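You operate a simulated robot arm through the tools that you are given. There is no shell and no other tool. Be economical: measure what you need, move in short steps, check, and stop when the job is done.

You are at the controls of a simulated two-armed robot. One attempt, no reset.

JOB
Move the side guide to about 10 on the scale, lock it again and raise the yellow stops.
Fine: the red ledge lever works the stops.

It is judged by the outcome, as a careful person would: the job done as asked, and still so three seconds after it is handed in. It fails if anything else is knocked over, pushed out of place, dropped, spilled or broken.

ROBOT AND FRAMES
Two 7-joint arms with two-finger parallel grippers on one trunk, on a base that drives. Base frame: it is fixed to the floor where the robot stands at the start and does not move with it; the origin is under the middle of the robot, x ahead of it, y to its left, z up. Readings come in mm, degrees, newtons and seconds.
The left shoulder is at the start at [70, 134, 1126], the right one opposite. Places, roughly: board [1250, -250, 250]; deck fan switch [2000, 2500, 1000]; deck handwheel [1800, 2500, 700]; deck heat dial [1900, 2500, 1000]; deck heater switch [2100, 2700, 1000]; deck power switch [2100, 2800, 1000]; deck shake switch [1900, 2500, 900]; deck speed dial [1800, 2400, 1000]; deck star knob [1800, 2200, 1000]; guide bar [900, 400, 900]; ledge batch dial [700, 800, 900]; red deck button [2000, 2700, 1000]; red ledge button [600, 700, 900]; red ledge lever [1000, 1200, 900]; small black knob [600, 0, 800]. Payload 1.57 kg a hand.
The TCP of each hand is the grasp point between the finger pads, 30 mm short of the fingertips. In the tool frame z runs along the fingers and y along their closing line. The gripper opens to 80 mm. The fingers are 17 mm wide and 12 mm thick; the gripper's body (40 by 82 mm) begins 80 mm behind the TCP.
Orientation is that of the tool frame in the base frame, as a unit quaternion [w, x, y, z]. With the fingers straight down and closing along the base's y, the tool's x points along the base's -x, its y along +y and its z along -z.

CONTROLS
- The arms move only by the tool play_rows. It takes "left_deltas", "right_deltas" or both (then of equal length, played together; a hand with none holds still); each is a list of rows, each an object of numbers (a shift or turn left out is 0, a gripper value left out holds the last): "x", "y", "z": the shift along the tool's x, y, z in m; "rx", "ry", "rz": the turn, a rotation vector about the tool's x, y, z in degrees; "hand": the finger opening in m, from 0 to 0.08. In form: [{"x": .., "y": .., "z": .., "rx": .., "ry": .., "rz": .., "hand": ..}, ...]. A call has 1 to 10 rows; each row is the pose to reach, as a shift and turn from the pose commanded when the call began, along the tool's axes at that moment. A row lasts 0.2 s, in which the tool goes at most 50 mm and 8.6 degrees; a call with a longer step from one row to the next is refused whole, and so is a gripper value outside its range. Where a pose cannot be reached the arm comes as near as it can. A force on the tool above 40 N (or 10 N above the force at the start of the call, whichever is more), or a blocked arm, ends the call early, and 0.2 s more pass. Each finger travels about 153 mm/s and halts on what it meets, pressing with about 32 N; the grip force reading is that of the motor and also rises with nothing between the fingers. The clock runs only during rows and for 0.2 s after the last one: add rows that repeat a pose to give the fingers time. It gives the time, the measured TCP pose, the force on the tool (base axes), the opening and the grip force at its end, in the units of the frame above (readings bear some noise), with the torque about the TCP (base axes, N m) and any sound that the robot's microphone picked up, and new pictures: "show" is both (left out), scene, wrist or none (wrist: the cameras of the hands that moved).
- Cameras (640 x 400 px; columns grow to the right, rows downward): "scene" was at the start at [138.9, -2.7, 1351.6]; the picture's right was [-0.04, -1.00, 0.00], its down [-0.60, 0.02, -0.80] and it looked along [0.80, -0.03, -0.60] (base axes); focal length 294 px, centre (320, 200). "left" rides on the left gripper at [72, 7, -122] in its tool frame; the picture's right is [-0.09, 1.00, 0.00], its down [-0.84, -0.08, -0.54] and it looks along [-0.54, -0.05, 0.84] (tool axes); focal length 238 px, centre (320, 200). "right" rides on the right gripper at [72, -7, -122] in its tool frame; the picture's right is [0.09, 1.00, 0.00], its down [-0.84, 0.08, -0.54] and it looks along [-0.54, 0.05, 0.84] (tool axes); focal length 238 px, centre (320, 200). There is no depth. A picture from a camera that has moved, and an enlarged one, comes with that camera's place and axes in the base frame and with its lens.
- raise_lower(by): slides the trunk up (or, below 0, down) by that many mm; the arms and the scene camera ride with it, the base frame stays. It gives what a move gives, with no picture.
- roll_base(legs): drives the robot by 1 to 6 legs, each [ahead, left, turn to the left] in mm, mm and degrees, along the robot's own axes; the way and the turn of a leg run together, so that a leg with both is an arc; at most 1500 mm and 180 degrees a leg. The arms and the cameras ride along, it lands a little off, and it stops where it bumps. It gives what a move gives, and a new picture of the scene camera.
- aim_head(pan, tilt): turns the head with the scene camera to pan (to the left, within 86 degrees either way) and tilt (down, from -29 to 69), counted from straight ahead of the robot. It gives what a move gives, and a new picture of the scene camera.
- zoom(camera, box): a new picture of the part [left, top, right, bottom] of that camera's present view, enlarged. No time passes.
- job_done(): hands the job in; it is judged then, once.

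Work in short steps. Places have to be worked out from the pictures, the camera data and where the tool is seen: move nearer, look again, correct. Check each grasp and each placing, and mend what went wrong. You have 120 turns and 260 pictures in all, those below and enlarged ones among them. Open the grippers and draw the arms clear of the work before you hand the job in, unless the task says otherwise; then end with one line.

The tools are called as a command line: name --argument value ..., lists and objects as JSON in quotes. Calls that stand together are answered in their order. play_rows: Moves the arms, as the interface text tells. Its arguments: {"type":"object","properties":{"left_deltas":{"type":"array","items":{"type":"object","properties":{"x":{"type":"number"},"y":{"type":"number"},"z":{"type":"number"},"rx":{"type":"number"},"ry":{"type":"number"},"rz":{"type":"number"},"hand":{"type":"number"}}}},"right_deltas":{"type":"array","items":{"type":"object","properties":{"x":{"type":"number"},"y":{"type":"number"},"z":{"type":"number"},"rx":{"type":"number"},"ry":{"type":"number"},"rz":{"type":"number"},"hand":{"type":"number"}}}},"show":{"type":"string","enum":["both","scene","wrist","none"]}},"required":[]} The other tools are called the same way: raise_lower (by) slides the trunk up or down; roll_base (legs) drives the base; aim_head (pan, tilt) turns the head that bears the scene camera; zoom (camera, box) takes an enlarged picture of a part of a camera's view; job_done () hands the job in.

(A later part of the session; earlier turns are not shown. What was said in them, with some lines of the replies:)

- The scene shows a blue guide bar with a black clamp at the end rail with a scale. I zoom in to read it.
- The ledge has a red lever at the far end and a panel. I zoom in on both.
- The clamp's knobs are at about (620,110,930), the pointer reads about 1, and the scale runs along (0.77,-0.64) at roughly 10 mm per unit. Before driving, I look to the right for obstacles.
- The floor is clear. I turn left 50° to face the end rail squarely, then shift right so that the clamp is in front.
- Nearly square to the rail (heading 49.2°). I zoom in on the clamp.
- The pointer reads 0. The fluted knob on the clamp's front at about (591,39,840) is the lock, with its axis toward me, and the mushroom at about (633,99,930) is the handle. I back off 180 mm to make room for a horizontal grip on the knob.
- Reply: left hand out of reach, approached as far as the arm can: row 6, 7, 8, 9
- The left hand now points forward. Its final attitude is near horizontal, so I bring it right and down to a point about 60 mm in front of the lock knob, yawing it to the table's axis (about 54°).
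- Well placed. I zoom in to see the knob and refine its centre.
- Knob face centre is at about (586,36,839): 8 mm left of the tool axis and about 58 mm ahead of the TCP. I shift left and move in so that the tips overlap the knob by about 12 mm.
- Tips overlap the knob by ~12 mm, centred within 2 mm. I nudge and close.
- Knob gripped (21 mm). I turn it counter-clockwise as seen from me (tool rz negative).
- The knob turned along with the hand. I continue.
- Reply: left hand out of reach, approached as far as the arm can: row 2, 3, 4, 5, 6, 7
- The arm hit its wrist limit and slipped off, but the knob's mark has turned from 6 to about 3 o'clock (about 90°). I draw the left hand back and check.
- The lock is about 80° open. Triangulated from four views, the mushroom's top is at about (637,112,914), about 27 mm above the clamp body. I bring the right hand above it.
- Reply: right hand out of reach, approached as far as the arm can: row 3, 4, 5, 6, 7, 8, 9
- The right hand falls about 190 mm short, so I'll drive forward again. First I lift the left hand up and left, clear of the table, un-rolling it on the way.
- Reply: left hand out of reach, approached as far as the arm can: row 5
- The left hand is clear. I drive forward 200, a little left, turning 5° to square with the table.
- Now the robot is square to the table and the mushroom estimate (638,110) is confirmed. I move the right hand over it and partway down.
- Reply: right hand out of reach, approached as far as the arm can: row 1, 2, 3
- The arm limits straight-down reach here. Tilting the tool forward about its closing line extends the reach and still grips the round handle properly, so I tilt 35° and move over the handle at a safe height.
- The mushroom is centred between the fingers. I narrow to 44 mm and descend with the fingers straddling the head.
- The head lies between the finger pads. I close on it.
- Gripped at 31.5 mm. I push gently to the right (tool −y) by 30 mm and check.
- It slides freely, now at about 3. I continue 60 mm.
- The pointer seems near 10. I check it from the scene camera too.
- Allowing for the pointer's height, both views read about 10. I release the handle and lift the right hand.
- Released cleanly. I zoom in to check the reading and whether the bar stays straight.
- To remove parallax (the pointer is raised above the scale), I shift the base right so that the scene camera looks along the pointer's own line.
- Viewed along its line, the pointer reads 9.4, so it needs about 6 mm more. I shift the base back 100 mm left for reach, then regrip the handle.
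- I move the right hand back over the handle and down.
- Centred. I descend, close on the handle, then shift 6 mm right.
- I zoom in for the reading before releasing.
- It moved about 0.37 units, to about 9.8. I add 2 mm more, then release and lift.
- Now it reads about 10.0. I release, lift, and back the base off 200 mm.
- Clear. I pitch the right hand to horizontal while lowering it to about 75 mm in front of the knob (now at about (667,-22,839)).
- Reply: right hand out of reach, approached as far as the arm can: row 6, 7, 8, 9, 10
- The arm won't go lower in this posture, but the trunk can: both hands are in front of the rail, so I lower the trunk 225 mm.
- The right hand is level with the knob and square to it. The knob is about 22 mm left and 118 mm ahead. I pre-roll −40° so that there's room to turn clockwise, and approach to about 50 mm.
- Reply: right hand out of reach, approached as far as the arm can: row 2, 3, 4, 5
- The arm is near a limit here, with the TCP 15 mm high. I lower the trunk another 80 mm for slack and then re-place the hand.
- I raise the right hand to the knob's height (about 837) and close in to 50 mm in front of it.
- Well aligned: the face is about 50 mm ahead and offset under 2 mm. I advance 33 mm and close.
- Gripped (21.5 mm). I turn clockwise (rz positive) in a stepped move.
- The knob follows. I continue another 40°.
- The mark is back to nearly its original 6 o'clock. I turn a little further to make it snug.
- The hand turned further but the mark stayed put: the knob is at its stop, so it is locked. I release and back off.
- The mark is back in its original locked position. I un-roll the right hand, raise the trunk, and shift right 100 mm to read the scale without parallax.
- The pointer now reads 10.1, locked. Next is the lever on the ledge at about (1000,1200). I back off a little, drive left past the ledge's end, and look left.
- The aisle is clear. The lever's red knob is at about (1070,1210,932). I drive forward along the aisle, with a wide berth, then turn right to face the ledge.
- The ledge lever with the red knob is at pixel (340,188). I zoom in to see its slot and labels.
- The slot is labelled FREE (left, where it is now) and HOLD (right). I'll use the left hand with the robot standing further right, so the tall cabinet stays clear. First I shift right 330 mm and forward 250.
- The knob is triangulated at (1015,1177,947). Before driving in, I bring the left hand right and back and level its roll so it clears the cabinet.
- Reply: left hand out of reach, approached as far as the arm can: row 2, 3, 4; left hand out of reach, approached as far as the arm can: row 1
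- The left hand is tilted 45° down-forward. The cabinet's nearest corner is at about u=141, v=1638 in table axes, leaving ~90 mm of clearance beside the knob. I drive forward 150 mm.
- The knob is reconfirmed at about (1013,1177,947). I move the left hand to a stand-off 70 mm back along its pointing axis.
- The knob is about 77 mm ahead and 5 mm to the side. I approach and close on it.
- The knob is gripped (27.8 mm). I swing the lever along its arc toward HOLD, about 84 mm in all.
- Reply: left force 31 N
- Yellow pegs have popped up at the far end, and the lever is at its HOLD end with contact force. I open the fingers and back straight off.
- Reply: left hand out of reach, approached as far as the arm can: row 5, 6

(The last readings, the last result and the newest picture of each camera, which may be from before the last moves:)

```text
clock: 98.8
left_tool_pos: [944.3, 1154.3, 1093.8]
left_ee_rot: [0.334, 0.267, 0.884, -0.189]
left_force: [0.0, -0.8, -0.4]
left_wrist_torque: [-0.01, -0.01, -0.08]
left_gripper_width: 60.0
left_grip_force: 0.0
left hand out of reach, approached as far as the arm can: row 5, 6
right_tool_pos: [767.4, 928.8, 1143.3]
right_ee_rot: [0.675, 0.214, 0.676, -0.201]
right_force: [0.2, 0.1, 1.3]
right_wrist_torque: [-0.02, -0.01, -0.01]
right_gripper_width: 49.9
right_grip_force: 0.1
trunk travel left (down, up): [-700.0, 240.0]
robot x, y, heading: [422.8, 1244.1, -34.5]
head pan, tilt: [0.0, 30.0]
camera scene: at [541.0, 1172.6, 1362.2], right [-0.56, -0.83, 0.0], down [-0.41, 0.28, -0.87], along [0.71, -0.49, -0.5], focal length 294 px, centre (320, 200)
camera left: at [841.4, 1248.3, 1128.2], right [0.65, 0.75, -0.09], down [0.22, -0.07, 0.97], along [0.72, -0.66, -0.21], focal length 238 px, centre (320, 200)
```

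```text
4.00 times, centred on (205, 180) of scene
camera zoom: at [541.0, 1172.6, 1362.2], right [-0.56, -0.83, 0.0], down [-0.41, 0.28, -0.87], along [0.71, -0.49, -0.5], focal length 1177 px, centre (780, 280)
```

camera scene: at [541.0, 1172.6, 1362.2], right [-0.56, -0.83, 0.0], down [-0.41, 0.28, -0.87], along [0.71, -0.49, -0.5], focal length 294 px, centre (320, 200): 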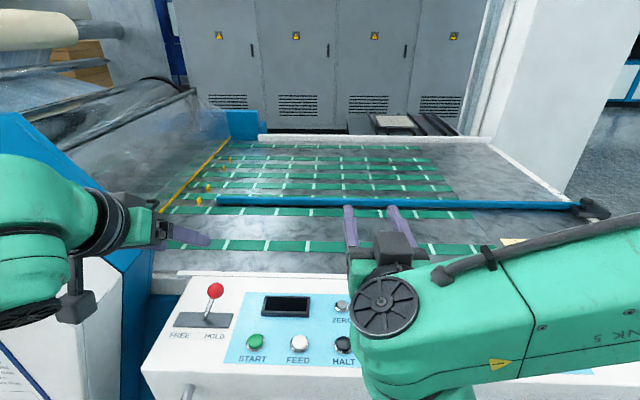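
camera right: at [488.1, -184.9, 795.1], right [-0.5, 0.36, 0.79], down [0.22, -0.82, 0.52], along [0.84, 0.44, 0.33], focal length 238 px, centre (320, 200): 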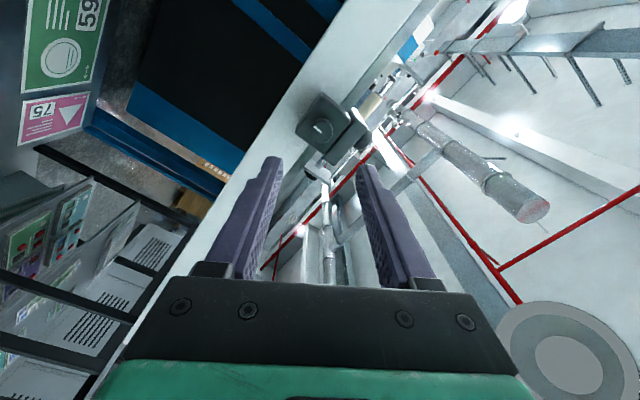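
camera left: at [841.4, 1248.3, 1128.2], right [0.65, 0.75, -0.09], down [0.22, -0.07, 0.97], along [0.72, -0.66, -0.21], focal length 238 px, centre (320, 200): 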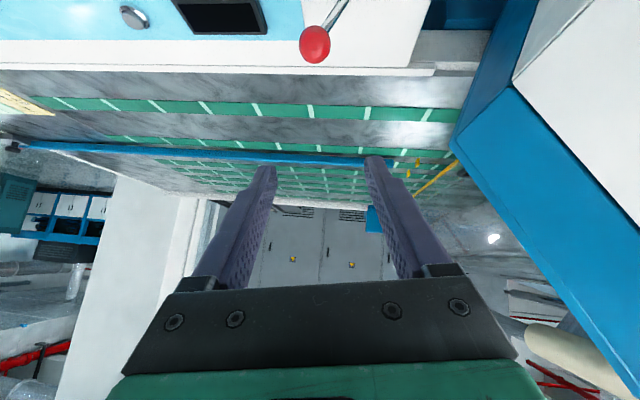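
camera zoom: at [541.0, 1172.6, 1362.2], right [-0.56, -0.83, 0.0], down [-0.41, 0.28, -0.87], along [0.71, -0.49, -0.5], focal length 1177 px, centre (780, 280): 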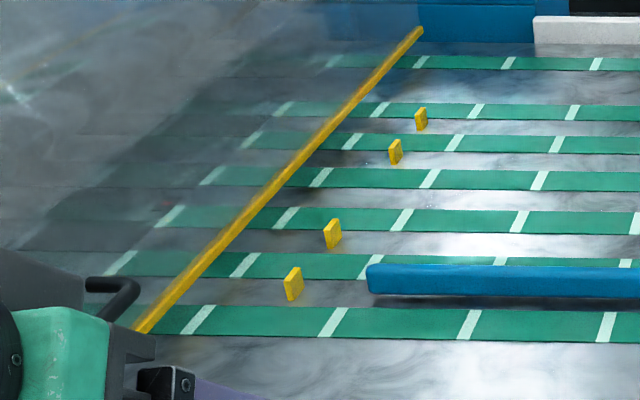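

Four yellow stops are raised and the lever stays in HOLD. I back the robot clear and take a last look.

roll_base --legs '[[-350, 0, 0]]'

zoom --camera "scene" --box '[170, 120, 420, 280]'

```text
clock: 101.1
left_tool_pos: [653.6, 1352.3, 1093.3]
left_ee_rot: [0.334, 0.266, 0.885, -0.187]
left_force: [0.0, -0.1, -1.1]
left_wrist_torque: [-0.02, 0.03, -0.03]
left_gripper_width: 60.1
left_grip_force: 0.1
right_tool_pos: [478.1, 1126.4, 1143.1]
right_ee_rot: [0.676, 0.214, 0.677, -0.2]
right_force: [0.2, -0.1, -0.5]
right_wrist_torque: [-0.01, 0.02, 0.04]
right_gripper_width: 50.0
right_grip_force: 0.0
trunk travel left (down, up): [-700.0, 240.0]
robot x, y, heading: [128.7, 1447.7, -34.0]
head pan, tilt: [0.0, 30.0]
camera scene: at [250.9, 1368.0, 1362.2], right [-0.56, -0.83, 0.0], down [-0.41, 0.28, -0.87], along [0.72, -0.49, -0.5], focal length 294 px, centre (320, 200)
```

scene: 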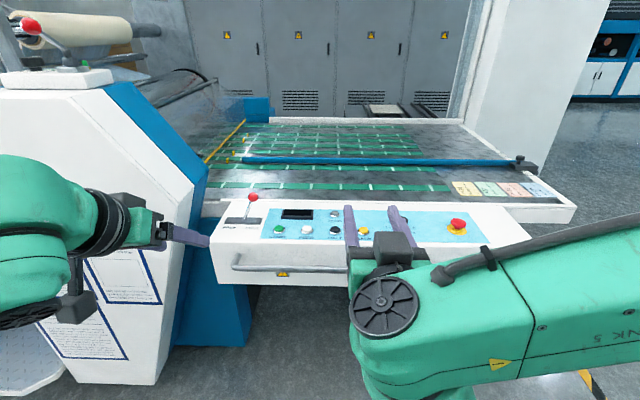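

```text
2.50 times, centred on (295, 200) of scene
camera zoom: at [250.9, 1368.0, 1362.2], right [-0.56, -0.83, 0.0], down [-0.41, 0.28, -0.87], along [0.72, -0.49, -0.5], focal length 735 px, centre (382, 200)
```

zoom: 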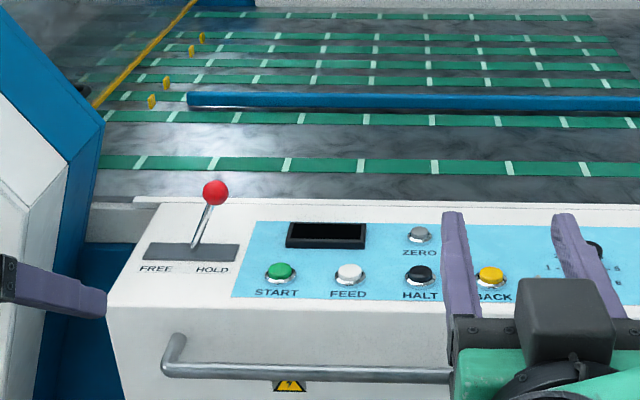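

The guide is locked at about 10, the lever is in HOLD, the stops are up, and the arms are clear with grippers open. I hand the job in.

job_done

```text
The job is handed in.
```

The side guide is locked at about 10 on the scale (it read 10.1 after locking), and the red ledge lever is at HOLD with the yellow stops raised.
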